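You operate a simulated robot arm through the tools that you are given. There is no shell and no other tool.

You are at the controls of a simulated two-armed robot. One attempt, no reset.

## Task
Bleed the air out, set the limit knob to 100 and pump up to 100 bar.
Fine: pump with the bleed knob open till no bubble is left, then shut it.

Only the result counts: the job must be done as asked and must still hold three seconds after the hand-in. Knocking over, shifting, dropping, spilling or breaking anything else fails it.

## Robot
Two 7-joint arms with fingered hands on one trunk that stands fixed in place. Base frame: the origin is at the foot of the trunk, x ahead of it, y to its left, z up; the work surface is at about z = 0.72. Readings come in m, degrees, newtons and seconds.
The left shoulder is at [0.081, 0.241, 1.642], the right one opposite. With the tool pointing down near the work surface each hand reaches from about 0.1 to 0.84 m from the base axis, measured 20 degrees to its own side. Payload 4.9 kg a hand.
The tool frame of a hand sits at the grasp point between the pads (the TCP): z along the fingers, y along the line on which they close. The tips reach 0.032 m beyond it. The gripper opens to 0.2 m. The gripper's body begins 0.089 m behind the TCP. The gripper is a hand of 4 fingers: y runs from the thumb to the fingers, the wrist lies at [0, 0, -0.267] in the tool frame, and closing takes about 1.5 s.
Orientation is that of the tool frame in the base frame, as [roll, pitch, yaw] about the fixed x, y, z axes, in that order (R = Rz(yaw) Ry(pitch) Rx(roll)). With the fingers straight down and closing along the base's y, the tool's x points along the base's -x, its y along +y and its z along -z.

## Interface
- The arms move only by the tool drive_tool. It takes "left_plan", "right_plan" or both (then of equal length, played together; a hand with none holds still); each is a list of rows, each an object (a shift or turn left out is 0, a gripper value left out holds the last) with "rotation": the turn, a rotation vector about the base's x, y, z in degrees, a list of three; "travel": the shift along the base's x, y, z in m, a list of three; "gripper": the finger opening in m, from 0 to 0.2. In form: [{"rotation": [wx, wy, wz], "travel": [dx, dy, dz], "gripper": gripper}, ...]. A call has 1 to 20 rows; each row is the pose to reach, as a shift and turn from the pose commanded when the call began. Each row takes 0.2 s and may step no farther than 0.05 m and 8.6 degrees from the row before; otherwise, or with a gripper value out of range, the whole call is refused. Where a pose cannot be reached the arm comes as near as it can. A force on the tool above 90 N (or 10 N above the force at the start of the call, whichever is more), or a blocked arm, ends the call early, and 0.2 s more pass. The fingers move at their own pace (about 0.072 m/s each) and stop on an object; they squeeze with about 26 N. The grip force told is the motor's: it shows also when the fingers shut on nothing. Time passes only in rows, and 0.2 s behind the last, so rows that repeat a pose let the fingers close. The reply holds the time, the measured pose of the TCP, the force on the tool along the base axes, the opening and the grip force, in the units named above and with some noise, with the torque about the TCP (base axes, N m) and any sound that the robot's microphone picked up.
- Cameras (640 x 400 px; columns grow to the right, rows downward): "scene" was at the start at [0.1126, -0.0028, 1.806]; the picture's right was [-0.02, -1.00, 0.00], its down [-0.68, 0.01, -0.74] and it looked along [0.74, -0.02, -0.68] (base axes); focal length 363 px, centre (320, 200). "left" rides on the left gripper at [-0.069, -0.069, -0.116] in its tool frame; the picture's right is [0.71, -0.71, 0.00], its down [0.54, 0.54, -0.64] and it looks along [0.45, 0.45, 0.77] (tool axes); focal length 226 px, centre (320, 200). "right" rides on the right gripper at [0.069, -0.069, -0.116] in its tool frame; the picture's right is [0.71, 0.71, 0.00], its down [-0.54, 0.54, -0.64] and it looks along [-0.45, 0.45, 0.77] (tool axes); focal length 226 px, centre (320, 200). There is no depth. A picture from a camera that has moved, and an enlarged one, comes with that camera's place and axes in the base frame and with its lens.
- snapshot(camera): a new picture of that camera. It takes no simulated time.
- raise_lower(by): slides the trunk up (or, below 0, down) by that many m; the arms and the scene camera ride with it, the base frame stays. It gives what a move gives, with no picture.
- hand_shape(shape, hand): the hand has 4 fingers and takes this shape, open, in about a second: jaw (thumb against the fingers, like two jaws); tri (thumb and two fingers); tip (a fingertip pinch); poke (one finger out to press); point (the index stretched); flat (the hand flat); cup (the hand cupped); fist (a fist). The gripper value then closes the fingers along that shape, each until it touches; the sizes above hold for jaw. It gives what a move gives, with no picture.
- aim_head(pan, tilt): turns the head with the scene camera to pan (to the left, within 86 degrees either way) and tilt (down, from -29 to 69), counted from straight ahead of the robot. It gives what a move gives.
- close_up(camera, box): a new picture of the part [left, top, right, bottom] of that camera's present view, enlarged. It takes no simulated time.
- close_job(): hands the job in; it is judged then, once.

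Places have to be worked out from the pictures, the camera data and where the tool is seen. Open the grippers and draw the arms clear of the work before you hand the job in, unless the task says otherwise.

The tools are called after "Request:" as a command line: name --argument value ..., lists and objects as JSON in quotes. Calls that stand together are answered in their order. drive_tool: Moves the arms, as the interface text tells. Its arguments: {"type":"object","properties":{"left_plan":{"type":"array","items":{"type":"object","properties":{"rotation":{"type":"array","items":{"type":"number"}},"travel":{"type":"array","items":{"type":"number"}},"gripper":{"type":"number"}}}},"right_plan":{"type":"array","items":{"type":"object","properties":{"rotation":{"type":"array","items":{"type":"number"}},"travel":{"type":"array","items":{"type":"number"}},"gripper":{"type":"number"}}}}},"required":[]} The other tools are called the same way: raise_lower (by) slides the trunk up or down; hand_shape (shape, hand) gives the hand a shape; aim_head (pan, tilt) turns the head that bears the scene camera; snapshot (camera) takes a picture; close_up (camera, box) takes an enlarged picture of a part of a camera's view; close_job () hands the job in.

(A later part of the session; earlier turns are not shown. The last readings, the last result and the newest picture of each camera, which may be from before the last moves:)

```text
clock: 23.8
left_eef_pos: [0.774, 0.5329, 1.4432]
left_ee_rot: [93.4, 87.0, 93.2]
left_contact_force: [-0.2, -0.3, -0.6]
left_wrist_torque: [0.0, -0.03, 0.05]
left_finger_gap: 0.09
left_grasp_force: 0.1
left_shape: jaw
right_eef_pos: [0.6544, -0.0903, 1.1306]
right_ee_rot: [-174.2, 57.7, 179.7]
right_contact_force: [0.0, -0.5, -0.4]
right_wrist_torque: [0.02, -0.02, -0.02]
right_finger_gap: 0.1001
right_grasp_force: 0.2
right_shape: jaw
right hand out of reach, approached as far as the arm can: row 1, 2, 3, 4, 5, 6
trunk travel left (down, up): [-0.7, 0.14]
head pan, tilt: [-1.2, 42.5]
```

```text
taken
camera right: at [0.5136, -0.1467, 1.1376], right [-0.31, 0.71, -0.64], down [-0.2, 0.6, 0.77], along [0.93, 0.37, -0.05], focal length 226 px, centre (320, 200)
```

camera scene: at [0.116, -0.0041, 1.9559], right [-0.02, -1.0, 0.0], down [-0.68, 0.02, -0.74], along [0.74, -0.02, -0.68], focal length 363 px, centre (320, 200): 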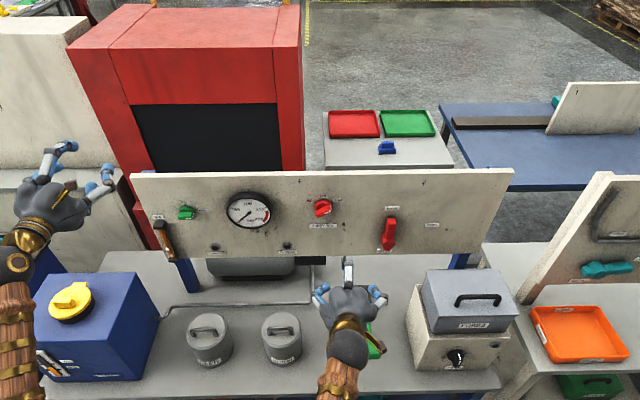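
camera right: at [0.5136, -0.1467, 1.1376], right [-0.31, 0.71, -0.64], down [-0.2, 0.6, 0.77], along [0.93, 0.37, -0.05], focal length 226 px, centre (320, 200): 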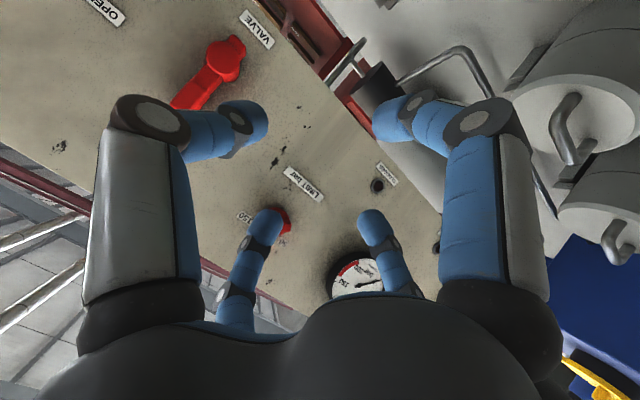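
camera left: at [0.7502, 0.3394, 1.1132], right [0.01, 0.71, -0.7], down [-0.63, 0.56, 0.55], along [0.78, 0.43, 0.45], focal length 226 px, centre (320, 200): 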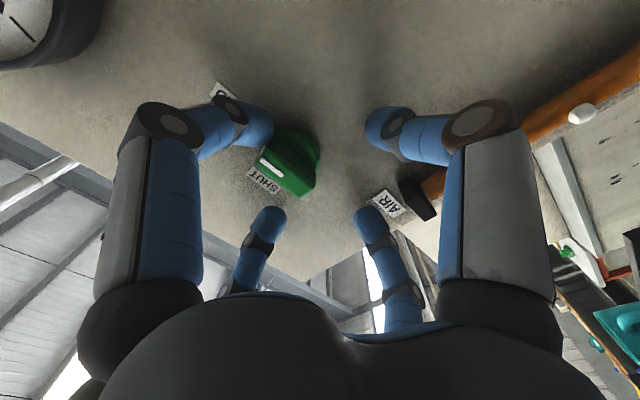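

With the trunk raised the arm still can't point forward that close in. I'll instead work with the hand pointing down from above; I turn it down and hover over the lever handle to look.

Request:
drive_tool --right_plan '[{"travel": [-0.009, -0.009, 0.005], "rotation": [0.7, 7.2, 0.4]}, {"travel": [-0.018, -0.018, 0.01], "rotation": [1.3, 14.4, 0.8]}, {"travel": [-0.027, -0.027, 0.015], "rotation": [2, 21.6, 1.1]}, {"travel": [-0.036, -0.036, 0.02], "rotation": [2.6, 28.8, 1.5]}, {"travel": [-0.045, -0.045, 0.025], "rotation": [3.3, 36, 1.9]}, {"travel": [-0.054, -0.054, 0.03], "rotation": [4, 43.2, 2.2]}, {"travel": [-0.062, -0.063, 0.035], "rotation": [4.6, 50.4, 2.6]}, {"travel": [-0.07, -0.075, 0.04], "rotation": [5.3, 57.7, 3.0]}]'

Request:
snapshot --camera "scene"

Request:
snapshot --camera "right"

```text
clock: 25.6
left_eef_pos: [0.7741, 0.5319, 1.4438]
left_ee_rot: [92.2, 87.0, 92.2]
left_contact_force: [-0.2, -0.5, -0.5]
left_wrist_torque: [-0.01, -0.03, 0.01]
left_finger_gap: 0.0898
left_grasp_force: 0.1
left_shape: jaw
right_eef_pos: [0.5834, -0.1659, 1.1731]
right_ee_rot: [-179.8, -0.1, 179.9]
right_contact_force: [0.2, -0.6, 0.3]
right_wrist_torque: [0.01, 0.05, 0.0]
right_finger_gap: 0.0998
right_grasp_force: 0.1
right_shape: jaw
trunk travel left (down, up): [-0.7, 0.14]
head pan, tilt: [-1.2, 42.5]
```

```text
taken
camera scene: at [0.1145, -0.0039, 1.9558], right [-0.02, -1.0, 0.0], down [-0.68, 0.02, -0.74], along [0.74, -0.02, -0.68], focal length 363 px, centre (320, 200)
```

scene: 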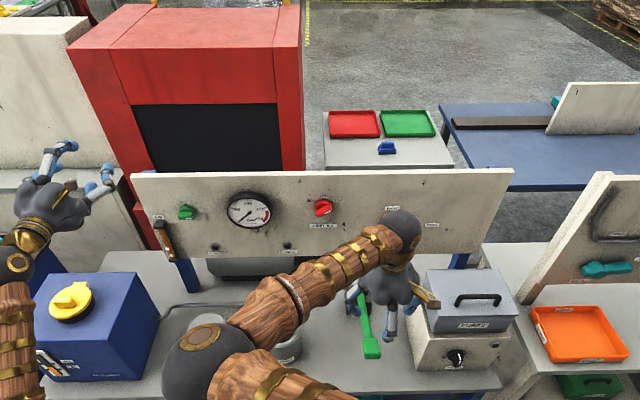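

```text
taken
camera right: at [0.515, -0.2351, 1.2891], right [-0.71, 0.71, 0.0], down [0.54, 0.54, 0.64], along [0.45, 0.45, -0.77], focal length 226 px, centre (320, 200)
```

right: 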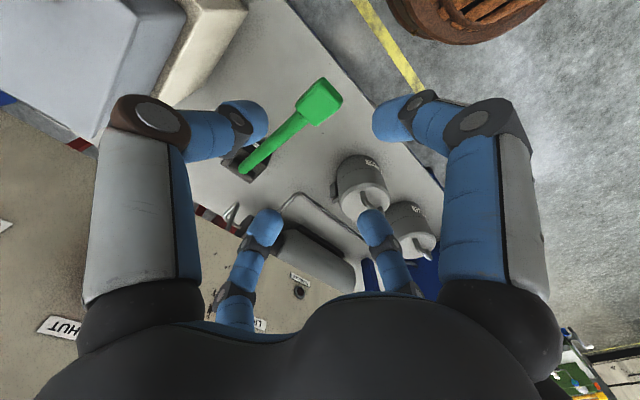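

The handle block triangulates to about [0.575, -0.163, 0.97], with the lever pivot near [0.85, -0.16, 0.83]. I try the "tip" shape on the right hand to see whether a two-finger pinch straddling the handle is available.

Request:
hand_shape --hand "right" --shape "tip"

Request:
snapshot --camera "right"

```text
clock: 26.4
left_eef_pos: [0.7707, 0.5333, 1.444]
left_ee_rot: [90.9, 87.1, 90.9]
left_contact_force: [-0.1, 0.4, 0.7]
left_wrist_torque: [0.02, 0.01, -0.04]
left_finger_gap: 0.0898
left_grasp_force: 0.1
left_shape: jaw
right_eef_pos: [0.5826, -0.164, 1.174]
right_ee_rot: [-179.8, 0.1, 180.0]
right_contact_force: [0.2, 0.6, 0.7]
right_wrist_torque: [0.03, 0.03, -0.01]
right_finger_gap: 0.1999
right_grasp_force: 0.1
right_shape: tip
trunk travel left (down, up): [-0.7, 0.14]
head pan, tilt: [-1.2, 42.5]
```

```text
taken
camera right: at [0.5134, -0.2341, 1.2897], right [-0.71, 0.71, 0.0], down [0.54, 0.54, 0.64], along [0.46, 0.45, -0.77], focal length 226 px, centre (320, 200)
```

right: 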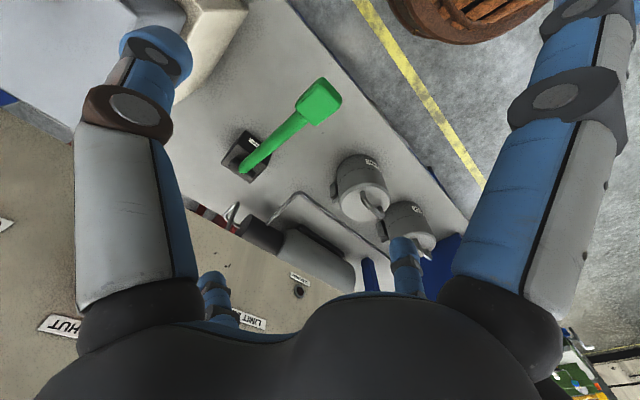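

In "tip" shape the thumb and the opposite finger pinch along y while the other two splay out — ideal for the handle. I narrow the pinch to 0.09 and lower the hand to just above the handle.

Request:
drive_tool --right_plan '[{"travel": [-0.003, 0.0, -0.03], "gripper": 0.09}, {"travel": [-0.005, 0.0, -0.06]}, {"travel": [-0.007, 0.0, -0.08]}, {"travel": [-0.007, 0.0, -0.09]}]'

Request:
snapshot --camera "right"

Request:
close_up --camera "scene" --box '[280, 220, 480, 370]'

```text
clock: 27.4
left_eef_pos: [0.7723, 0.5325, 1.4433]
left_ee_rot: [91.2, 87.0, 91.1]
left_contact_force: [0.7, -0.1, -0.1]
left_wrist_torque: [0.04, 0.01, -0.01]
left_finger_gap: 0.0897
left_grasp_force: 0.1
left_shape: jaw
right_eef_pos: [0.577, -0.1651, 1.0818]
right_ee_rot: [-179.8, 0.1, 179.8]
right_contact_force: [0.5, 0.2, 0.2]
right_wrist_torque: [-0.01, 0.0, -0.02]
right_finger_gap: 0.0903
right_grasp_force: 0.1
right_shape: tip
trunk travel left (down, up): [-0.7, 0.14]
head pan, tilt: [-1.2, 42.5]
```

```text
taken
camera right: at [0.5066, -0.2348, 1.1984], right [-0.71, 0.71, 0.0], down [0.54, 0.54, 0.64], along [0.46, 0.45, -0.77], focal length 226 px, centre (320, 200)
```

right: 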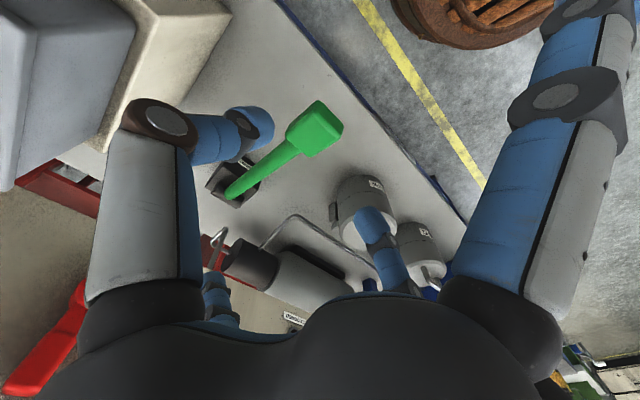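

```text
2.67 times, centred on (380, 295) of scene
camera zoom: at [0.1126, -0.0028, 1.956], right [-0.02, -1.0, 0.0], down [-0.68, 0.01, -0.74], along [0.74, -0.02, -0.68], focal length 968 px, centre (160, -53)
```

zoom: 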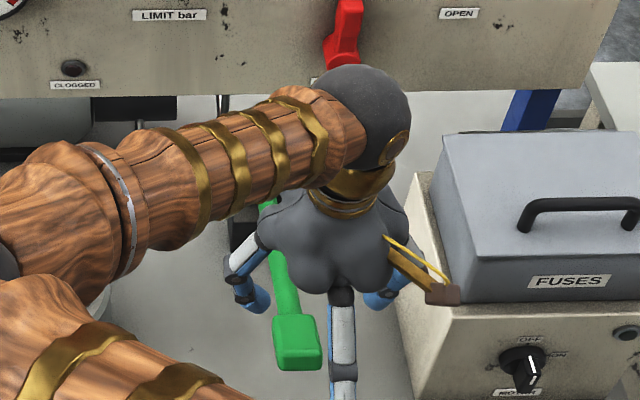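

The handle is right below the TCP (within ~6 mm). I descend to about z=0.965 with the pinch straddling the block.

Request:
drive_tool --right_plan '[{"travel": [0.001, -0.002, -0.03]}, {"travel": [0.002, -0.003, -0.06]}, {"travel": [0.002, -0.003, -0.08]}, {"travel": [0.002, -0.003, -0.1]}, {"travel": [0.002, -0.003, -0.115]}]'

Request:
snapshot --camera "right"

Request:
close_up --camera "scene" --box '[280, 220, 480, 370]'

```text
clock: 28.6
left_eef_pos: [0.7721, 0.5334, 1.4439]
left_ee_rot: [91.7, 87.1, 91.6]
left_contact_force: [0.2, 0.5, 0.5]
left_wrist_torque: [0.02, 0.02, -0.01]
left_finger_gap: 0.0896
left_grasp_force: 0.1
left_shape: jaw
right_eef_pos: [0.5777, -0.1698, 0.9665]
right_ee_rot: [-179.8, -0.1, 179.9]
right_contact_force: [0.1, -0.6, 0.0]
right_wrist_torque: [0.0, -0.01, -0.01]
right_finger_gap: 0.0901
right_grasp_force: 0.0
right_shape: tip
trunk travel left (down, up): [-0.7, 0.14]
head pan, tilt: [-1.2, 42.5]
```

```text
taken
camera right: at [0.5089, -0.238, 1.0822], right [-0.71, 0.71, 0.0], down [0.54, 0.54, 0.64], along [0.46, 0.45, -0.77], focal length 226 px, centre (320, 200)
```

right: 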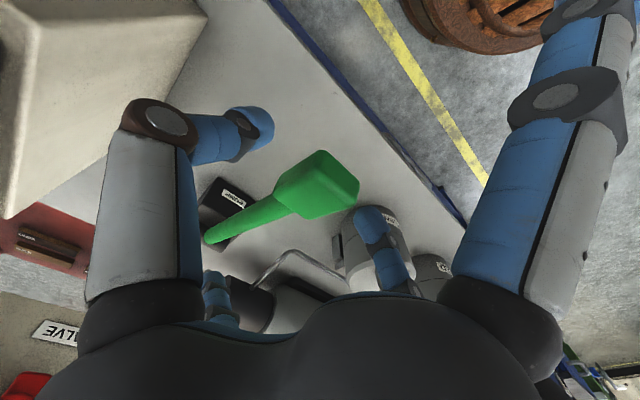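

```text
2.67 times, centred on (380, 295) of scene
camera zoom: at [0.1135, -0.0034, 1.9559], right [-0.02, -1.0, 0.0], down [-0.68, 0.01, -0.74], along [0.74, -0.02, -0.68], focal length 968 px, centre (160, -53)
```

zoom: 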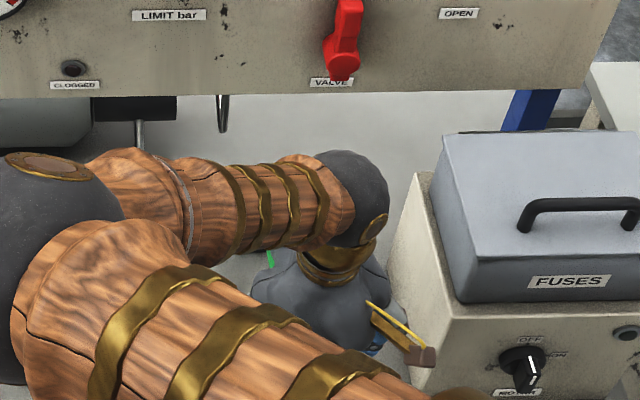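

The handle block sits between thumb and finger, close to the TCP. I close the pinch on it.

Request:
drive_tool --right_plan '[{"gripper": 0.0}, {}, {}, {}, {}, {}]'

Request:
snapshot --camera "right"

Request:
snapshot --camera "scene"

```text
clock: 30.1
left_eef_pos: [0.7714, 0.5339, 1.4434]
left_ee_rot: [91.4, 87.0, 91.4]
left_contact_force: [0.4, 1.3, 0.3]
left_wrist_torque: [-0.01, 0.01, -0.04]
left_finger_gap: 0.0899
left_grasp_force: 0.1
left_shape: jaw
right_eef_pos: [0.5777, -0.1685, 0.9655]
right_ee_rot: [-179.8, 0.1, 179.8]
right_contact_force: [0.0, 0.4, -4.9]
right_wrist_torque: [-0.02, 0.02, 0.03]
right_finger_gap: 0.0432
right_grasp_force: 26.1
right_shape: tip
trunk travel left (down, up): [-0.7, 0.14]
head pan, tilt: [-1.2, 42.5]
```

```text
taken
camera right: at [0.5084, -0.2376, 1.0825], right [-0.71, 0.71, 0.0], down [0.54, 0.54, 0.64], along [0.46, 0.45, -0.77], focal length 226 px, centre (320, 200)
```

right: 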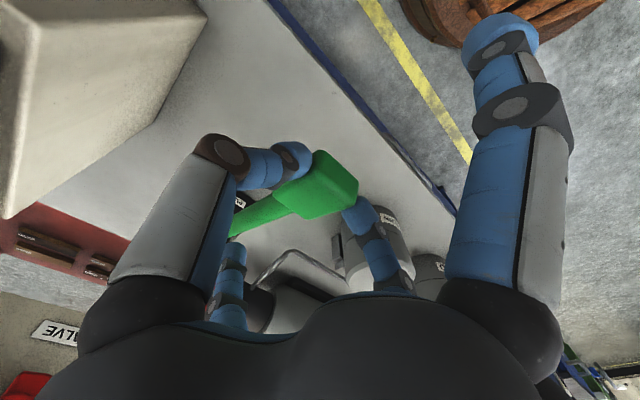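

```text
taken
camera scene: at [0.1131, -0.0028, 1.9559], right [-0.02, -1.0, 0.0], down [-0.68, 0.01, -0.74], along [0.74, -0.02, -0.68], focal length 363 px, centre (320, 200)
```

scene: 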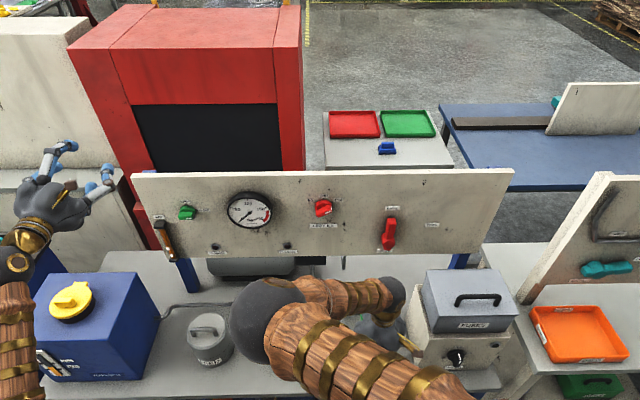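

The pinch holds the handle (gap 43 mm, 26 N). I press it down a first 15° along its arc to feel the stroke.

Request:
drive_tool --right_plan '[{"travel": [-0.0055, 0, -0.012]}, {"travel": [-0.0107, 0, -0.0242]}, {"travel": [-0.015, 0, -0.0367]}, {"travel": [-0.0193, 0, -0.0493]}, {"travel": [-0.0225, 0, -0.062]}, {"travel": [-0.0257, 0, -0.0751]}]'

Request:
snapshot --camera "right"

Request:
snapshot --camera "scene"

```text
clock: 31.4
left_eef_pos: [0.7732, 0.5328, 1.443]
left_ee_rot: [91.9, 87.0, 91.9]
left_contact_force: [0.2, -0.1, -0.3]
left_wrist_torque: [-0.04, 0.01, 0.0]
left_finger_gap: 0.09
left_grasp_force: 0.1
left_shape: jaw
right_eef_pos: [0.5535, -0.1685, 0.8911]
right_ee_rot: [-179.8, 0.1, 180.0]
right_contact_force: [10.0, 0.7, 3.5]
right_wrist_torque: [0.07, -0.42, 0.19]
right_finger_gap: 0.0432
right_grasp_force: 25.8
right_shape: tip
trunk travel left (down, up): [-0.7, 0.14]
head pan, tilt: [-1.2, 42.5]
```

```text
taken
camera right: at [0.4855, -0.2377, 1.0071], right [-0.71, 0.71, 0.0], down [0.54, 0.54, 0.64], along [0.46, 0.45, -0.77], focal length 226 px, centre (320, 200)
```

right: 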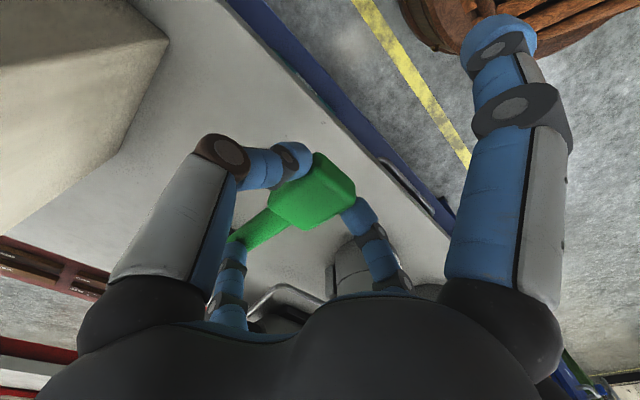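

```text
taken
camera scene: at [0.1141, -0.0029, 1.9559], right [-0.02, -1.0, 0.0], down [-0.68, 0.01, -0.74], along [0.74, -0.02, -0.68], focal length 363 px, centre (320, 200)
```

scene: 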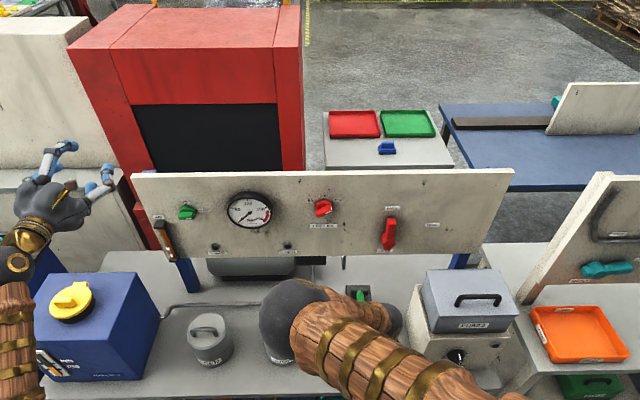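

The lever follows smoothly with little force. I continue the stroke down.

Request:
drive_tool --right_plan '[{"travel": [0.001, 0, -0.013]}, {"travel": [0.0, 0, -0.026]}, {"travel": [0.0, 0, -0.039]}, {"travel": [0.0, 0, -0.0526]}, {"travel": [0.001, 0, -0.066]}, {"travel": [0.002, 0, -0.079]}]'

Request:
close_up --camera "scene" --box '[130, 180, 350, 300]'

```text
clock: 32.9
left_eef_pos: [0.7634, 0.5336, 1.4489]
left_ee_rot: [83.6, 87.0, 83.5]
left_contact_force: [0.5, 0.3, 0.7]
left_wrist_torque: [0.0, 0.04, -0.01]
left_finger_gap: 0.09
left_grasp_force: 0.0
left_shape: jaw
right_eef_pos: [0.5508, -0.1698, 0.8185]
right_ee_rot: [-179.5, 0.6, 179.9]
right_contact_force: [-16.1, -11.4, 83.6]
right_wrist_torque: [-0.08, -4.71, -0.02]
right_finger_gap: 0.0509
right_grasp_force: 26.7
right_shape: tip
trunk travel left (down, up): [-0.7, 0.14]
head pan, tilt: [-1.2, 42.5]
```

```text
2.91 times, centred on (240, 240) of scene
camera zoom: at [0.1, -0.0023, 1.9579], right [-0.02, -1.0, 0.0], down [-0.67, 0.01, -0.74], along [0.74, -0.02, -0.67], focal length 1056 px, centre (553, 84)
```

zoom: 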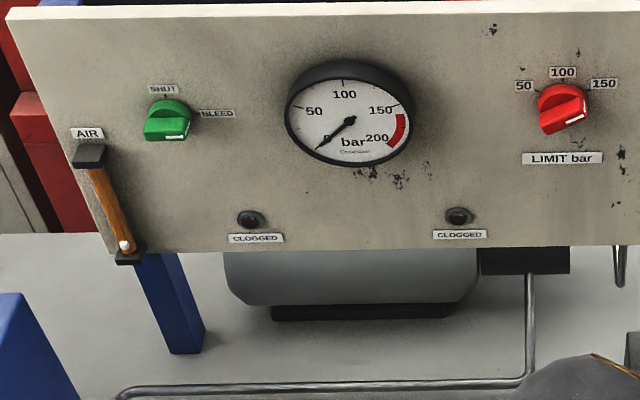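

The down-stroke hit its stop at z≈0.82 and one bubble has already gone. I raise the lever back up along the arc and check the grip.

Request:
drive_tool --right_plan '[{"travel": [0.0, 0, 0.02]}, {"travel": [-0.001, 0, 0.045]}, {"travel": [0.001, 0, 0.07]}, {"travel": [0.004, 0, 0.095]}, {"travel": [0.011, 0, 0.12]}, {"travel": [0.0205, 0, 0.145]}]'

Request:
snapshot --camera "right"

Request:
close_up --camera "scene" --box '[130, 180, 350, 300]'

```text
clock: 34.2
left_eef_pos: [0.7733, 0.5346, 1.4417]
left_ee_rot: [92.2, 86.9, 92.0]
left_contact_force: [0.4, 0.0, -0.3]
left_wrist_torque: [0.01, 0.04, 0.03]
left_finger_gap: 0.0898
left_grasp_force: 0.1
left_shape: jaw
right_eef_pos: [0.5719, -0.1662, 0.9566]
right_ee_rot: [-180.0, -0.3, 180.0]
right_contact_force: [-12.0, 2.8, -14.5]
right_wrist_torque: [0.06, 0.31, -0.15]
right_finger_gap: 0.0406
right_grasp_force: 25.3
right_shape: tip
trunk travel left (down, up): [-0.7, 0.14]
head pan, tilt: [-1.2, 42.5]
```

```text
taken
camera right: at [0.5038, -0.2363, 1.0728], right [-0.71, 0.71, 0.0], down [0.55, 0.54, 0.64], along [0.45, 0.45, -0.77], focal length 226 px, centre (320, 200)
```

right: 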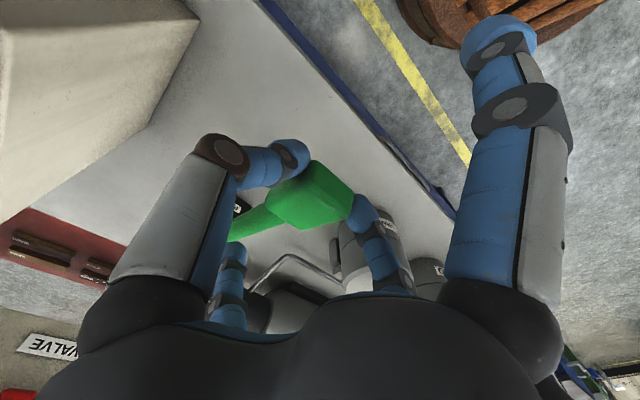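

```text
2.91 times, centred on (240, 240) of scene
camera zoom: at [0.1141, -0.0037, 1.9552], right [-0.02, -1.0, 0.0], down [-0.68, 0.01, -0.74], along [0.74, -0.02, -0.68], focal length 1056 px, centre (553, 84)
```

zoom: 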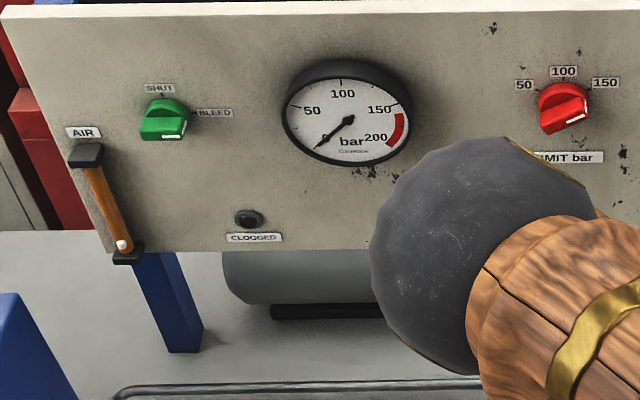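

Grip is still good and one bubble remains. I do another full down-up stroke, stopping just short of the hard stop.

Request:
drive_tool --right_plan '[{"travel": [-0.0085, 0, -0.025]}, {"travel": [-0.0155, 0, -0.05]}, {"travel": [-0.0185, 0, -0.075]}, {"travel": [-0.0195, 0, -0.1]}, {"travel": [-0.0195, 0, -0.12]}, {"travel": [-0.019, 0, -0.136]}, {"travel": [-0.019, 0, -0.136]}, {"travel": [-0.0195, 0, -0.12]}, {"travel": [-0.0195, 0, -0.1]}, {"travel": [-0.0185, 0, -0.075]}, {"travel": [-0.0155, 0, -0.05]}, {"travel": [-0.0085, 0, -0.025]}, {"travel": [0, 0, 0]}]'

Request:
snapshot --camera "right"

Request:
close_up --camera "scene" --box '[130, 180, 350, 300]'

```text
clock: 37.0
left_eef_pos: [0.7734, 0.5333, 1.443]
left_ee_rot: [92.5, 87.0, 92.5]
left_contact_force: [0.8, 0.0, -0.5]
left_wrist_torque: [0.0, -0.03, 0.05]
left_finger_gap: 0.0897
left_grasp_force: 0.0
left_shape: jaw
right_eef_pos: [0.5746, -0.1685, 0.9558]
right_ee_rot: [-179.9, -0.3, 179.9]
right_contact_force: [-14.7, 3.7, -9.1]
right_wrist_torque: [0.1, 0.4, -0.23]
right_finger_gap: 0.0413
right_grasp_force: 25.9
right_shape: tip
trunk travel left (down, up): [-0.7, 0.14]
head pan, tilt: [-1.2, 42.5]
```

```text
taken
camera right: at [0.5053, -0.237, 1.0726], right [-0.71, 0.71, 0.0], down [0.55, 0.54, 0.64], along [0.45, 0.45, -0.77], focal length 226 px, centre (320, 200)
```

right: 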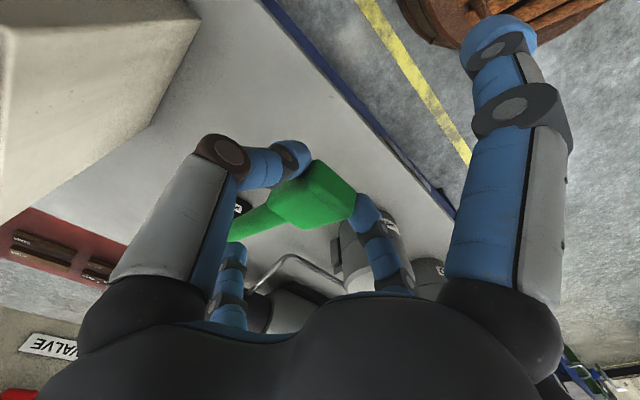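

```text
2.91 times, centred on (240, 240) of scene
camera zoom: at [0.1146, -0.0038, 1.9552], right [-0.02, -1.0, 0.0], down [-0.68, 0.02, -0.74], along [0.74, -0.02, -0.68], focal length 1056 px, centre (553, 84)
```

zoom: 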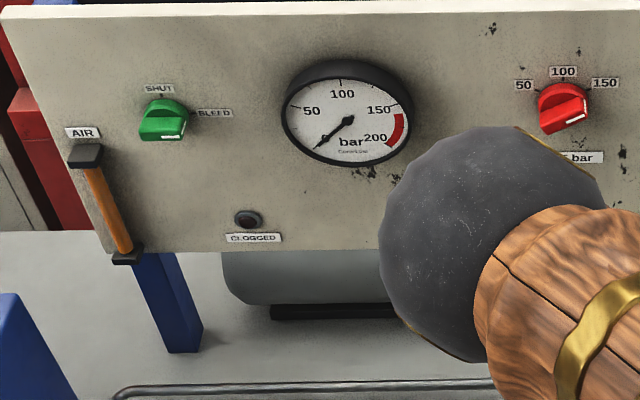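

No bubble is visible now. I zoom in on the AIR glass to confirm.

Request:
close_up --camera "scene" --box '[140, 215, 190, 275]'

Request:
close_up --camera "left" --box '[0, 0, 640, 400]'

```text
6.67 times, centred on (165, 245) of scene
camera zoom: at [0.1146, -0.0038, 1.9552], right [-0.02, -1.0, 0.0], down [-0.68, 0.02, -0.74], along [0.74, -0.02, -0.68], focal length 2420 px, centre (1353, -100)
```

zoom: 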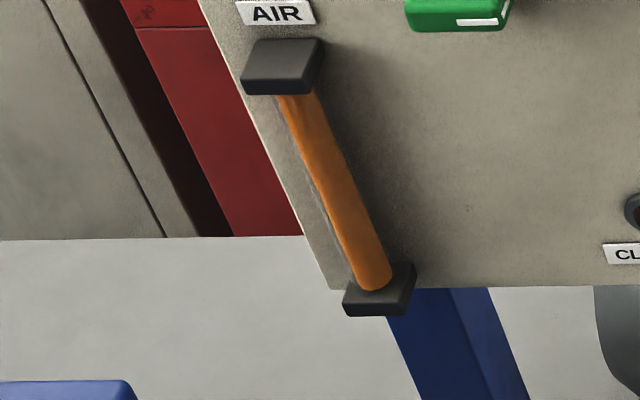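

```text
1.00 times, centred on (320, 200) of left (not enlarged: the box is as wide or as high as the picture)
camera zoom: at [0.6571, 0.4602, 1.5067], right [0.0, -0.67, -0.74], down [-0.64, 0.57, -0.51], along [0.77, 0.48, -0.43], focal length 226 px, centre (320, 200)
```

zoom: 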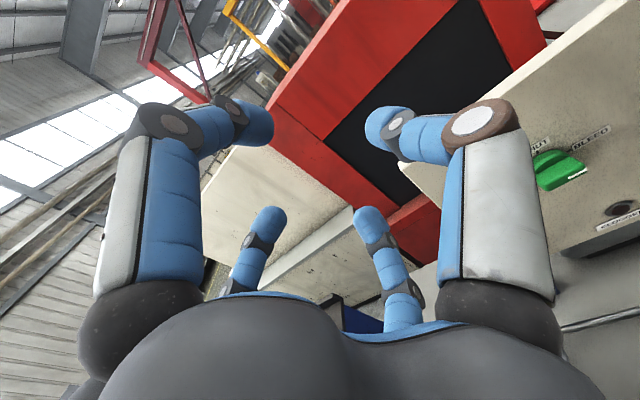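

The glass is free of bubbles. I check the tank level to see whether bleeding consumed any oil.

Request:
close_up --camera "scene" --box '[20, 335, 100, 390]'

```text
7.27 times, centred on (60, 362) of scene
camera zoom: at [0.1146, -0.0038, 1.9552], right [-0.02, -1.0, 0.0], down [-0.68, 0.02, -0.74], along [0.74, -0.02, -0.68], focal length 2641 px, centre (2211, -982)
```

zoom: 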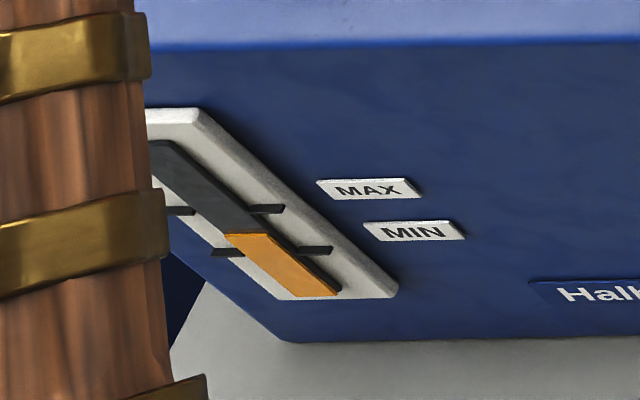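

Level is unchanged, so one extra bleed stroke is harmless and makes sure no air remains. I do that stroke.

Request:
drive_tool --right_plan '[{"travel": [-0.0085, 0, -0.025]}, {"travel": [-0.0155, 0, -0.05]}, {"travel": [-0.0185, 0, -0.075]}, {"travel": [-0.0195, 0, -0.1]}, {"travel": [-0.0195, 0, -0.12]}, {"travel": [-0.019, 0, -0.135]}, {"travel": [-0.019, 0, -0.135]}, {"travel": [-0.0195, 0, -0.12]}, {"travel": [-0.0195, 0, -0.1]}, {"travel": [-0.0185, 0, -0.075]}, {"travel": [-0.0155, 0, -0.05]}, {"travel": [-0.0085, 0, -0.025]}, {"travel": [-0.001, 0, -0.001]}]'

Request:
snapshot --camera "right"

Request:
close_up --camera "scene" --box '[130, 180, 350, 300]'

```text
clock: 39.9
left_eef_pos: [0.773, 0.5328, 1.4433]
left_ee_rot: [92.4, 87.0, 92.4]
left_contact_force: [0.0, 0.1, 0.7]
left_wrist_torque: [0.01, 0.0, -0.01]
left_finger_gap: 0.0896
left_grasp_force: 0.0
left_shape: jaw
right_eef_pos: [0.5738, -0.1681, 0.955]
right_ee_rot: [-179.8, 0.0, 180.0]
right_contact_force: [-5.9, 1.1, -4.7]
right_wrist_torque: [0.05, 0.29, -0.05]
right_finger_gap: 0.042
right_grasp_force: 25.9
right_shape: tip
trunk travel left (down, up): [-0.7, 0.14]
head pan, tilt: [-1.2, 42.5]
```

```text
taken
camera right: at [0.5051, -0.2372, 1.0716], right [-0.71, 0.71, 0.0], down [0.54, 0.54, 0.64], along [0.45, 0.45, -0.77], focal length 226 px, centre (320, 200)
```

right: 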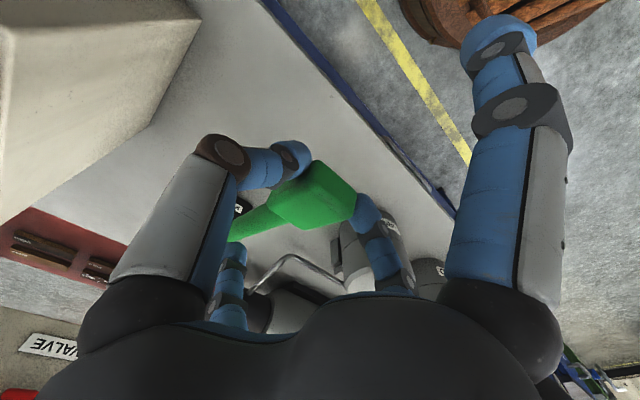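

```text
2.91 times, centred on (240, 240) of scene
camera zoom: at [0.1148, -0.0036, 1.9554], right [-0.02, -1.0, 0.0], down [-0.68, 0.01, -0.74], along [0.74, -0.02, -0.68], focal length 1056 px, centre (553, 84)
```

zoom: 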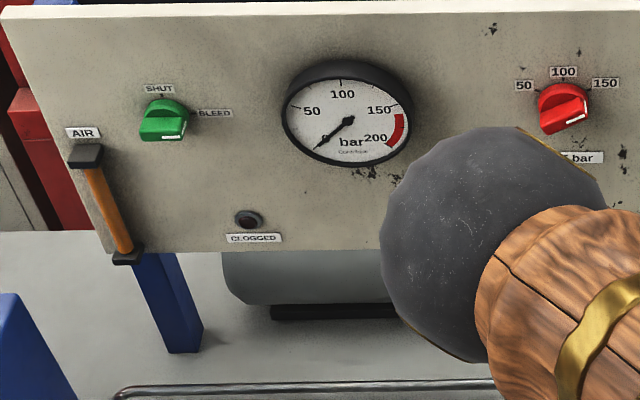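

Air is out. Now I bring the left hand back in front of the bleed knob (it must go back to SHUT), correcting its 3° roll.

Request:
drive_tool --left_plan '[{"travel": [0.0, -0.02, -0.035], "rotation": [-0.5, 0, 0]}, {"travel": [0.0, -0.04, -0.07], "rotation": [-1, 0, 0]}, {"travel": [0.0, -0.065, -0.105], "rotation": [-1.5, 0, 0]}, {"travel": [0.0, -0.09, -0.14], "rotation": [-2, 0, 0]}, {"travel": [0.0, -0.112, -0.18], "rotation": [-2.5, 0, 0]}, {"travel": [0.005, -0.134, -0.22], "rotation": [-3, 0, 0]}, {"travel": [0.012, -0.155, -0.255], "rotation": [-3, 0, 0]}, {"travel": [0.012, -0.155, -0.255], "rotation": [-3, 0, 0]}]'

Request:
snapshot --camera "left"

Request:
snapshot --camera "scene"

```text
clock: 41.6
left_eef_pos: [0.8069, 0.3851, 1.223]
left_ee_rot: [-113.1, 89.0, -112.2]
left_contact_force: [-0.6, -0.5, -0.1]
left_wrist_torque: [0.02, 0.05, 0.03]
left_finger_gap: 0.09
left_grasp_force: 0.0
left_shape: jaw
left hand out of reach, approached as far as the arm can: row 7
right_eef_pos: [0.5742, -0.1672, 0.9558]
right_ee_rot: [-179.7, 0.0, 179.9]
right_contact_force: [-3.4, 1.9, -18.0]
right_wrist_torque: [0.02, 0.16, -0.03]
right_finger_gap: 0.0413
right_grasp_force: 25.6
right_shape: tip
trunk travel left (down, up): [-0.7, 0.14]
head pan, tilt: [-1.2, 42.5]
```

```text
taken
camera left: at [0.6921, 0.3164, 1.2932], right [0.01, -0.72, -0.7], down [-0.65, 0.52, -0.55], along [0.76, 0.46, -0.47], focal length 226 px, centre (320, 200)
```

left: 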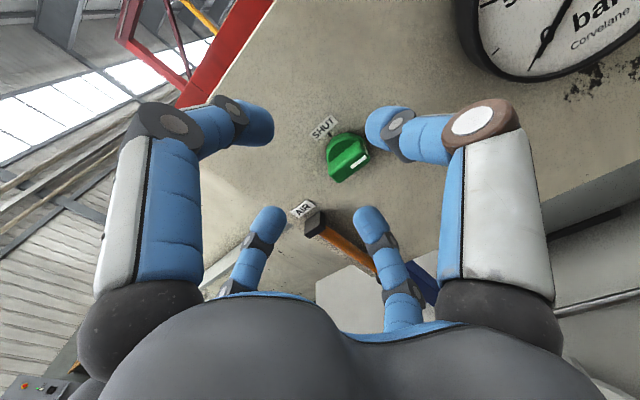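

```text
taken
camera scene: at [0.1128, -0.0021, 1.9559], right [-0.02, -1.0, 0.0], down [-0.68, 0.01, -0.74], along [0.74, -0.02, -0.68], focal length 363 px, centre (320, 200)
```

scene: 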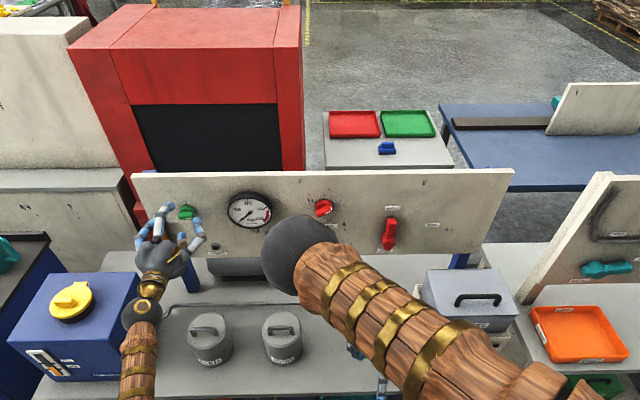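

The left hand stopped slightly high, near its limit at this trunk height, but it should reach farther forward. I move it forward to x≈0.83 and down to the knob's height.

Request:
drive_tool --left_plan '[{"travel": [0.015, -0.003, -0.012]}, {"travel": [0.025, -0.006, -0.025]}, {"travel": [0.028, -0.006, -0.036]}, {"travel": [0.028, -0.006, -0.036]}]'

Request:
snapshot --camera "left"

```text
clock: 42.6
left_eef_pos: [0.8093, 0.3713, 1.1544]
left_ee_rot: [89.2, 89.9, 89.2]
left_contact_force: [0.4, -0.5, 0.9]
left_wrist_torque: [0.01, 0.01, -0.03]
left_finger_gap: 0.0898
left_grasp_force: 0.1
left_shape: jaw
left hand out of reach, approached as far as the arm can: row 1
right_eef_pos: [0.5743, -0.1683, 0.9571]
right_ee_rot: [-179.9, 0.1, 179.8]
right_contact_force: [-1.7, 3.3, -17.8]
right_wrist_torque: [0.03, 0.02, -0.03]
right_finger_gap: 0.0408
right_grasp_force: 26.4
right_shape: tip
trunk travel left (down, up): [-0.7, 0.14]
head pan, tilt: [-1.2, 42.5]
```

```text
taken
camera left: at [0.6941, 0.3027, 1.2216], right [0.0, -0.71, -0.71], down [-0.64, 0.54, -0.54], along [0.77, 0.46, -0.45], focal length 226 px, centre (320, 200)
```

left: 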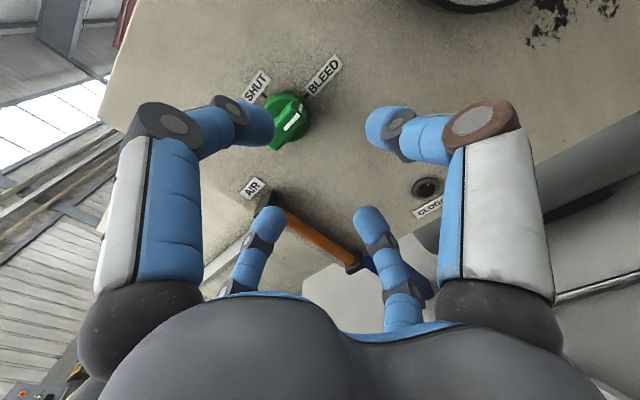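

It is at [0.809, 0.371, 1.154] and reachable. I raise it to the knob axis and test in free air how far the hand can roll the other way (-x).

Request:
drive_tool --left_plan '[{"travel": [0.0, 0.004, 0.018]}, {"travel": [0.0, 0.007, 0.033], "rotation": [-4, 0, 0]}, {"travel": [0.0, 0.007, 0.033], "rotation": [-12, 0, 0]}, {"travel": [0.0, 0.007, 0.033], "rotation": [-20, 0, 0]}, {"travel": [0.0, 0.007, 0.033], "rotation": [-28, 0, 0]}, {"travel": [0.0, 0.007, 0.033], "rotation": [-36, 0, 0]}, {"travel": [0.0, 0.007, 0.033], "rotation": [-44, 0, 0]}, {"travel": [0.0, 0.007, 0.033], "rotation": [-52, 0, 0]}, {"travel": [0.0, 0.007, 0.033], "rotation": [-60, 0, 0]}, {"travel": [0.0, 0.007, 0.033], "rotation": [-68, 0, 0]}, {"travel": [0.0, 0.007, 0.033], "rotation": [-76, 0, 0]}, {"travel": [0.0, 0.007, 0.033], "rotation": [-84, 0, 0]}, {"travel": [0.0, 0.007, 0.033], "rotation": [-90, 0, 0]}, {"travel": [0.0, 0.007, 0.033], "rotation": [-90, 0, 0]}]'

```text
clock: 45.6
left_eef_pos: [0.8117, 0.3785, 1.1857]
left_ee_rot: [-90.0, -0.2, -90.1]
left_contact_force: [-0.1, 0.1, 0.9]
left_wrist_torque: [0.0, 0.03, 0.01]
left_finger_gap: 0.09
left_grasp_force: 0.1
left_shape: jaw
right_eef_pos: [0.5756, -0.1683, 0.9567]
right_ee_rot: [-179.8, 0.0, 179.8]
right_contact_force: [-4.1, 1.4, -9.7]
right_wrist_torque: [-0.01, 0.13, -0.01]
right_finger_gap: 0.0411
right_grasp_force: 26.4
right_shape: tip
trunk travel left (down, up): [-0.7, 0.14]
head pan, tilt: [-1.2, 42.5]
```

A full -90° roll is reachable. I roll back to 0° and look before advancing onto the knob.

Request:
drive_tool --left_plan '[{"rotation": [8, 0, 0]}, {"rotation": [16, 0, 0]}, {"rotation": [24, 0, 0]}, {"rotation": [32, 0, 0]}, {"rotation": [40, 0, 0]}, {"rotation": [48, 0, 0]}, {"rotation": [56, 0, 0]}, {"rotation": [64, 0, 0]}, {"rotation": [72, 0, 0]}, {"rotation": [80, 0, 0]}, {"rotation": [88, 0, 0], "travel": [0.01, 0, 0]}, {"rotation": [90, 0, 0], "travel": [0.025, 0, 0]}, {"rotation": [90, 0, 0], "travel": [0.04, 0, 0]}, {"rotation": [90, 0, 0], "travel": [0.045, 0, 0]}]'

Request:
snapshot --camera "left"

Request:
close_up --camera "scene" --box '[110, 170, 270, 280]'

```text
clock: 48.6
left_eef_pos: [0.8579, 0.3805, 1.1849]
left_ee_rot: [170.6, 89.9, 170.5]
left_contact_force: [-0.4, -0.4, -0.4]
left_wrist_torque: [0.01, -0.01, 0.02]
left_finger_gap: 0.0901
left_grasp_force: 0.1
left_shape: jaw
right_eef_pos: [0.5746, -0.1688, 0.957]
right_ee_rot: [-179.8, 0.0, 179.9]
right_contact_force: [-3.3, 0.9, -9.8]
right_wrist_torque: [0.0, 0.1, 0.01]
right_finger_gap: 0.041
right_grasp_force: 25.9
right_shape: tip
trunk travel left (down, up): [-0.7, 0.14]
head pan, tilt: [-1.2, 42.5]
```

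```text
taken
camera left: at [0.741, 0.3107, 1.2534], right [0.0, -0.71, -0.71], down [-0.64, 0.54, -0.54], along [0.77, 0.45, -0.46], focal length 226 px, centre (320, 200)
```

left: 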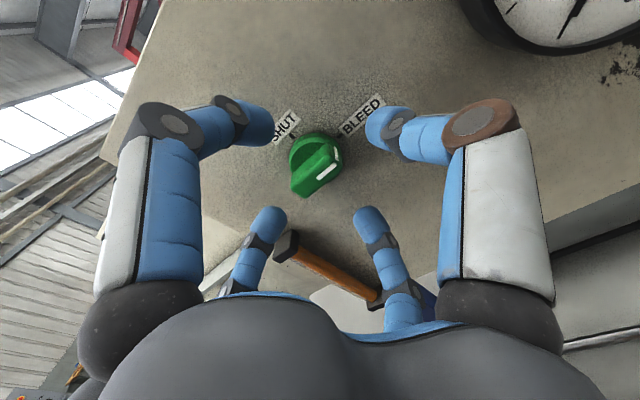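

```text
3.64 times, centred on (190, 225) of scene
camera zoom: at [0.113, -0.0028, 1.9559], right [-0.02, -1.0, 0.0], down [-0.68, 0.01, -0.74], along [0.74, -0.02, -0.68], focal length 1320 px, centre (793, 109)
```

zoom: 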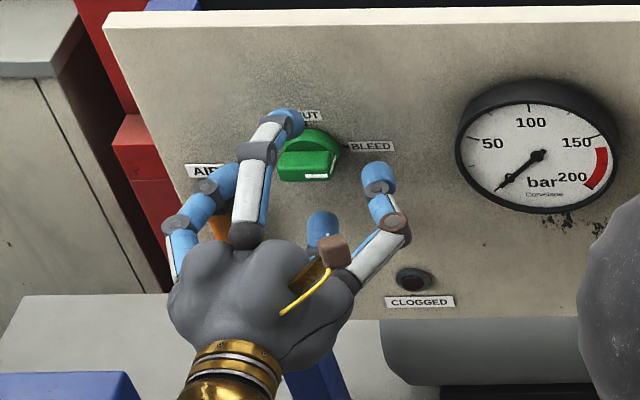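

Alignment matches the earlier good grip. I advance the last 14 mm and close on the knob.

Request:
drive_tool --left_plan '[{"travel": [0.005, -0.001, 0.001]}, {"travel": [0.01, -0.001, 0.002]}, {"travel": [0.014, -0.001, 0.002]}, {"travel": [0.014, -0.001, 0.002], "gripper": 0.0}, {"travel": [0.014, -0.001, 0.002]}, {"travel": [0.014, -0.001, 0.002]}, {"travel": [0.014, -0.001, 0.002]}, {"travel": [0.014, -0.001, 0.002]}, {"travel": [0.014, -0.001, 0.002]}]'

Request:
snapshot --camera "left"

```text
clock: 50.6
left_eef_pos: [0.8714, 0.378, 1.1885]
left_ee_rot: [-168.5, 90.0, -168.4]
left_contact_force: [-5.0, -0.3, 2.4]
left_wrist_torque: [0.03, -0.22, -0.03]
left_finger_gap: 0.0349
left_grasp_force: 26.1
left_shape: jaw
right_eef_pos: [0.5742, -0.1676, 0.957]
right_ee_rot: [-179.8, 0.0, 179.9]
right_contact_force: [-1.0, 1.3, -12.2]
right_wrist_torque: [-0.01, 0.05, 0.03]
right_finger_gap: 0.0412
right_grasp_force: 25.3
right_shape: tip
trunk travel left (down, up): [-0.7, 0.14]
head pan, tilt: [-1.2, 42.5]
```

```text
taken
camera left: at [0.7542, 0.3094, 1.2554], right [0.0, -0.71, -0.71], down [-0.64, 0.54, -0.54], along [0.77, 0.45, -0.46], focal length 226 px, centre (320, 200)
```

left: 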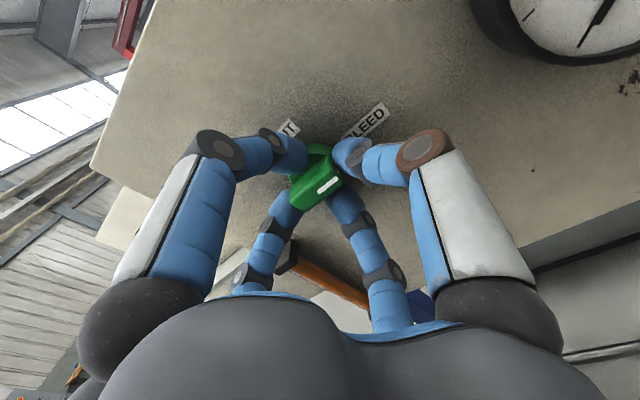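

Firm grip with the mark at BLEED. I turn the knob -90° (counter-clockwise) back to SHUT.

Request:
drive_tool --left_plan '[{"rotation": [-8, 0, 0]}, {"rotation": [-16, 0, 0]}, {"rotation": [-24, 0, 0]}, {"rotation": [-32, 0, 0]}, {"rotation": [-40, 0, 0]}, {"rotation": [-48, 0, 0]}, {"rotation": [-56, 0, 0]}, {"rotation": [-64, 0, 0]}, {"rotation": [-72, 0, 0]}, {"rotation": [-80, 0, 0]}, {"rotation": [-86, 0, 0]}, {"rotation": [-91, 0, 0]}, {"rotation": [-91, 0, 0]}]'

Request:
snapshot --camera "left"

Request:
close_up --camera "scene" --box '[110, 170, 270, 280]'

```text
clock: 53.5
left_eef_pos: [0.8701, 0.377, 1.1893]
left_ee_rot: [-89.9, -1.0, -90.1]
left_contact_force: [1.3, -3.5, 16.9]
left_wrist_torque: [0.2, -0.64, 0.05]
left_finger_gap: 0.0347
left_grasp_force: 26.3
left_shape: jaw
right_eef_pos: [0.5741, -0.1684, 0.9573]
right_ee_rot: [-180.0, 0.1, 179.8]
right_contact_force: [1.8, 6.7, -14.3]
right_wrist_torque: [0.09, 0.02, 0.05]
right_finger_gap: 0.0412
right_grasp_force: 25.8
right_shape: tip
trunk travel left (down, up): [-0.7, 0.14]
head pan, tilt: [-1.2, 42.5]
```

```text
taken
camera left: at [0.7539, 0.4477, 1.2554], right [0.0, -0.69, 0.72], down [-0.64, -0.55, -0.53], along [0.77, -0.46, -0.45], focal length 226 px, centre (320, 200)
```

left: 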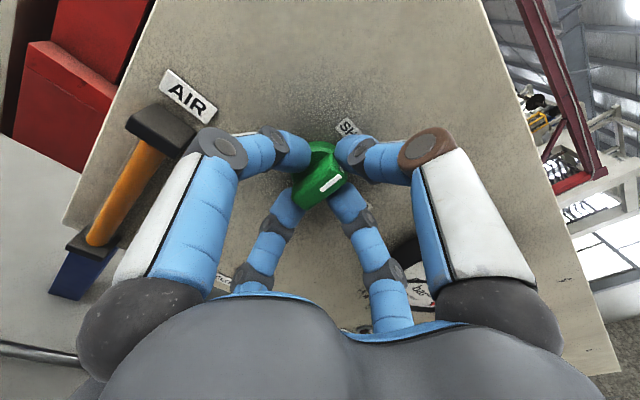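

```text
3.64 times, centred on (190, 225) of scene
camera zoom: at [0.1118, -0.0043, 1.9561], right [-0.02, -1.0, 0.0], down [-0.68, 0.02, -0.74], along [0.74, -0.02, -0.68], focal length 1320 px, centre (793, 109)
```

zoom: 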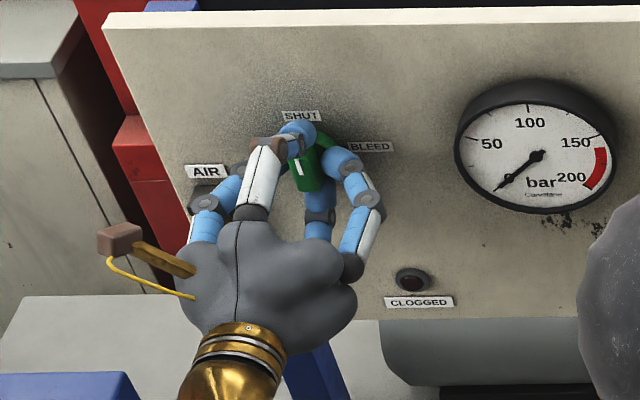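

The mark is back at SHUT. I open the fingers and back the left hand off.

Request:
drive_tool --left_plan '[{"gripper": 0.09}, {}, {}, {}, {"travel": [-0.015, 0, 0]}, {"travel": [-0.03, 0, 0]}, {"travel": [-0.045, 0, 0]}, {"travel": [-0.06, 0, 0]}]'

Request:
snapshot --camera "left"

Request:
close_up --camera "scene" --box '[110, 170, 270, 280]'

```text
clock: 55.2
left_eef_pos: [0.8109, 0.3795, 1.1876]
left_ee_rot: [-90.0, -0.9, -90.0]
left_contact_force: [-0.5, -0.5, 0.2]
left_wrist_torque: [0.0, 0.0, -0.01]
left_finger_gap: 0.0895
left_grasp_force: 0.1
left_shape: jaw
right_eef_pos: [0.5745, -0.1687, 0.957]
right_ee_rot: [-179.7, 0.0, 180.0]
right_contact_force: [-1.6, 1.8, -9.3]
right_wrist_torque: [0.03, 0.08, 0.03]
right_finger_gap: 0.0411
right_grasp_force: 25.6
right_shape: tip
trunk travel left (down, up): [-0.7, 0.14]
head pan, tilt: [-1.2, 42.5]
```

```text
taken
camera left: at [0.6937, 0.4492, 1.2544], right [0.0, -0.69, 0.72], down [-0.64, -0.55, -0.53], along [0.77, -0.46, -0.45], focal length 226 px, centre (320, 200)
```

left: 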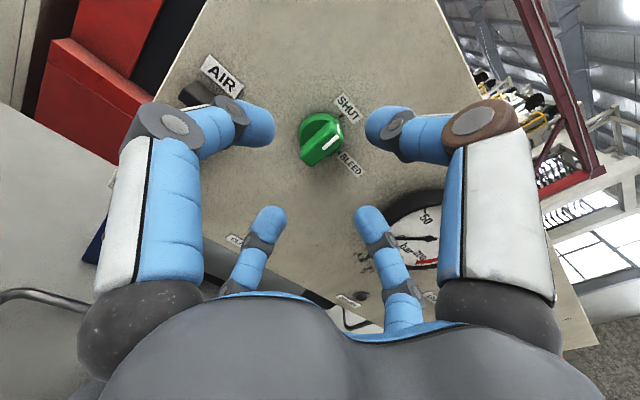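

```text
3.64 times, centred on (190, 225) of scene
camera zoom: at [0.1125, -0.0028, 1.9559], right [-0.02, -1.0, 0.0], down [-0.68, 0.01, -0.74], along [0.74, -0.02, -0.68], focal length 1320 px, centre (793, 109)
```

zoom: 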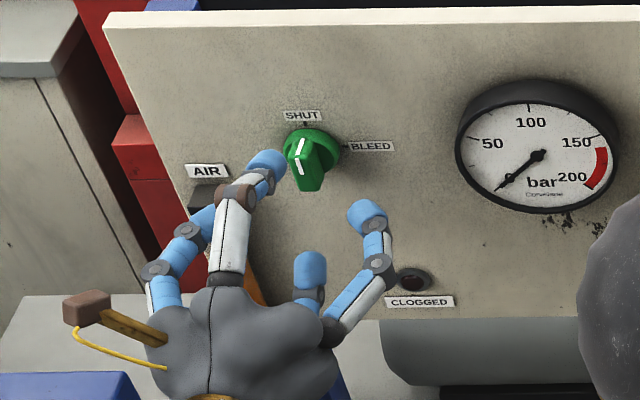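

The bleed knob is at SHUT. Now I release the pump lever, lift the right hand clear, and at the same time park the left hand up-left.

Request:
drive_tool --left_plan '[{"rotation": [8, 0, 0], "travel": [-0.003, 0.005, 0.01]}, {"rotation": [16, 0, 0], "travel": [-0.006, 0.01, 0.02]}, {"rotation": [24, 0, 0], "travel": [-0.01, 0.02, 0.04]}, {"rotation": [32, 0, 0], "travel": [-0.015, 0.03, 0.06]}, {"rotation": [40, 0, 0], "travel": [-0.02, 0.045, 0.08]}, {"rotation": [48, 0, 0], "travel": [-0.025, 0.06, 0.1]}, {"rotation": [56, 0, 0], "travel": [-0.03, 0.075, 0.125]}, {"rotation": [64, 0, 0], "travel": [-0.035, 0.09, 0.15]}, {"rotation": [72, 0, 0], "travel": [-0.035, 0.105, 0.175]}, {"rotation": [80, 0, 0], "travel": [-0.035, 0.12, 0.2]}, {"rotation": [88, 0, 0], "travel": [-0.035, 0.135, 0.225]}, {"rotation": [90, 0, 0], "travel": [-0.035, 0.15, 0.25]}]' --right_plan '[{"gripper": 0.1}, {}, {}, {}, {"travel": [0, 0, 0.02]}, {"travel": [0, 0, 0.045]}, {"travel": [0, 0, 0.07]}, {"travel": [0, 0, 0.095]}, {"travel": [0, 0, 0.12]}, {"travel": [0, 0, 0.145]}, {"travel": [0, 0, 0.17]}, {"travel": [0, 0, 0.195]}]'

Request:
snapshot --camera "scene"

Request:
snapshot --camera "right"

```text
clock: 57.9
left_eef_pos: [0.7757, 0.5269, 1.4392]
left_ee_rot: [-91.7, 89.0, -91.9]
left_contact_force: [0.5, -0.5, -0.8]
left_wrist_torque: [0.0, 0.0, -0.03]
left_finger_gap: 0.0895
left_grasp_force: 0.1
left_shape: jaw
right_eef_pos: [0.5726, -0.1683, 1.1521]
right_ee_rot: [-179.8, 0.1, 179.8]
right_contact_force: [-0.3, 0.4, 0.2]
right_wrist_torque: [0.03, -0.02, 0.02]
right_finger_gap: 0.0997
right_grasp_force: 0.1
right_shape: tip
trunk travel left (down, up): [-0.7, 0.14]
head pan, tilt: [-1.2, 42.5]
```

```text
taken
camera scene: at [0.1105, -0.0025, 1.956], right [-0.02, -1.0, 0.0], down [-0.68, 0.01, -0.74], along [0.74, -0.02, -0.68], focal length 363 px, centre (320, 200)
```

scene: 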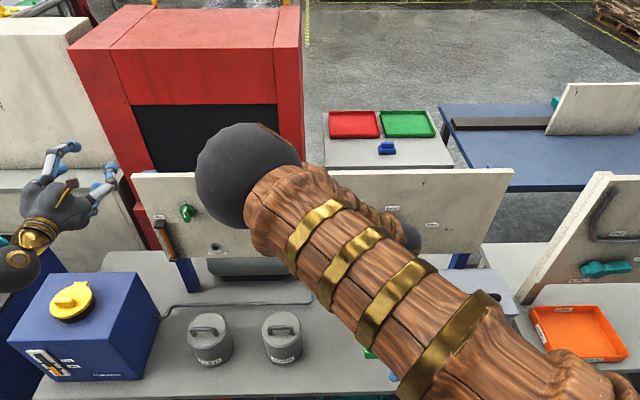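

```text
taken
camera right: at [0.5036, -0.2372, 1.2678], right [-0.71, 0.71, 0.0], down [0.54, 0.54, 0.64], along [0.46, 0.45, -0.77], focal length 226 px, centre (320, 200)
```

right: 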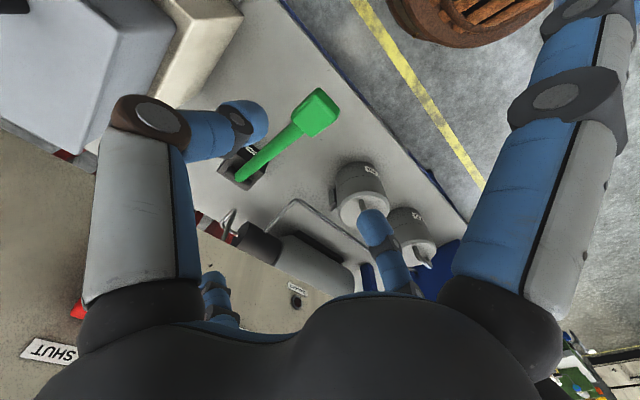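

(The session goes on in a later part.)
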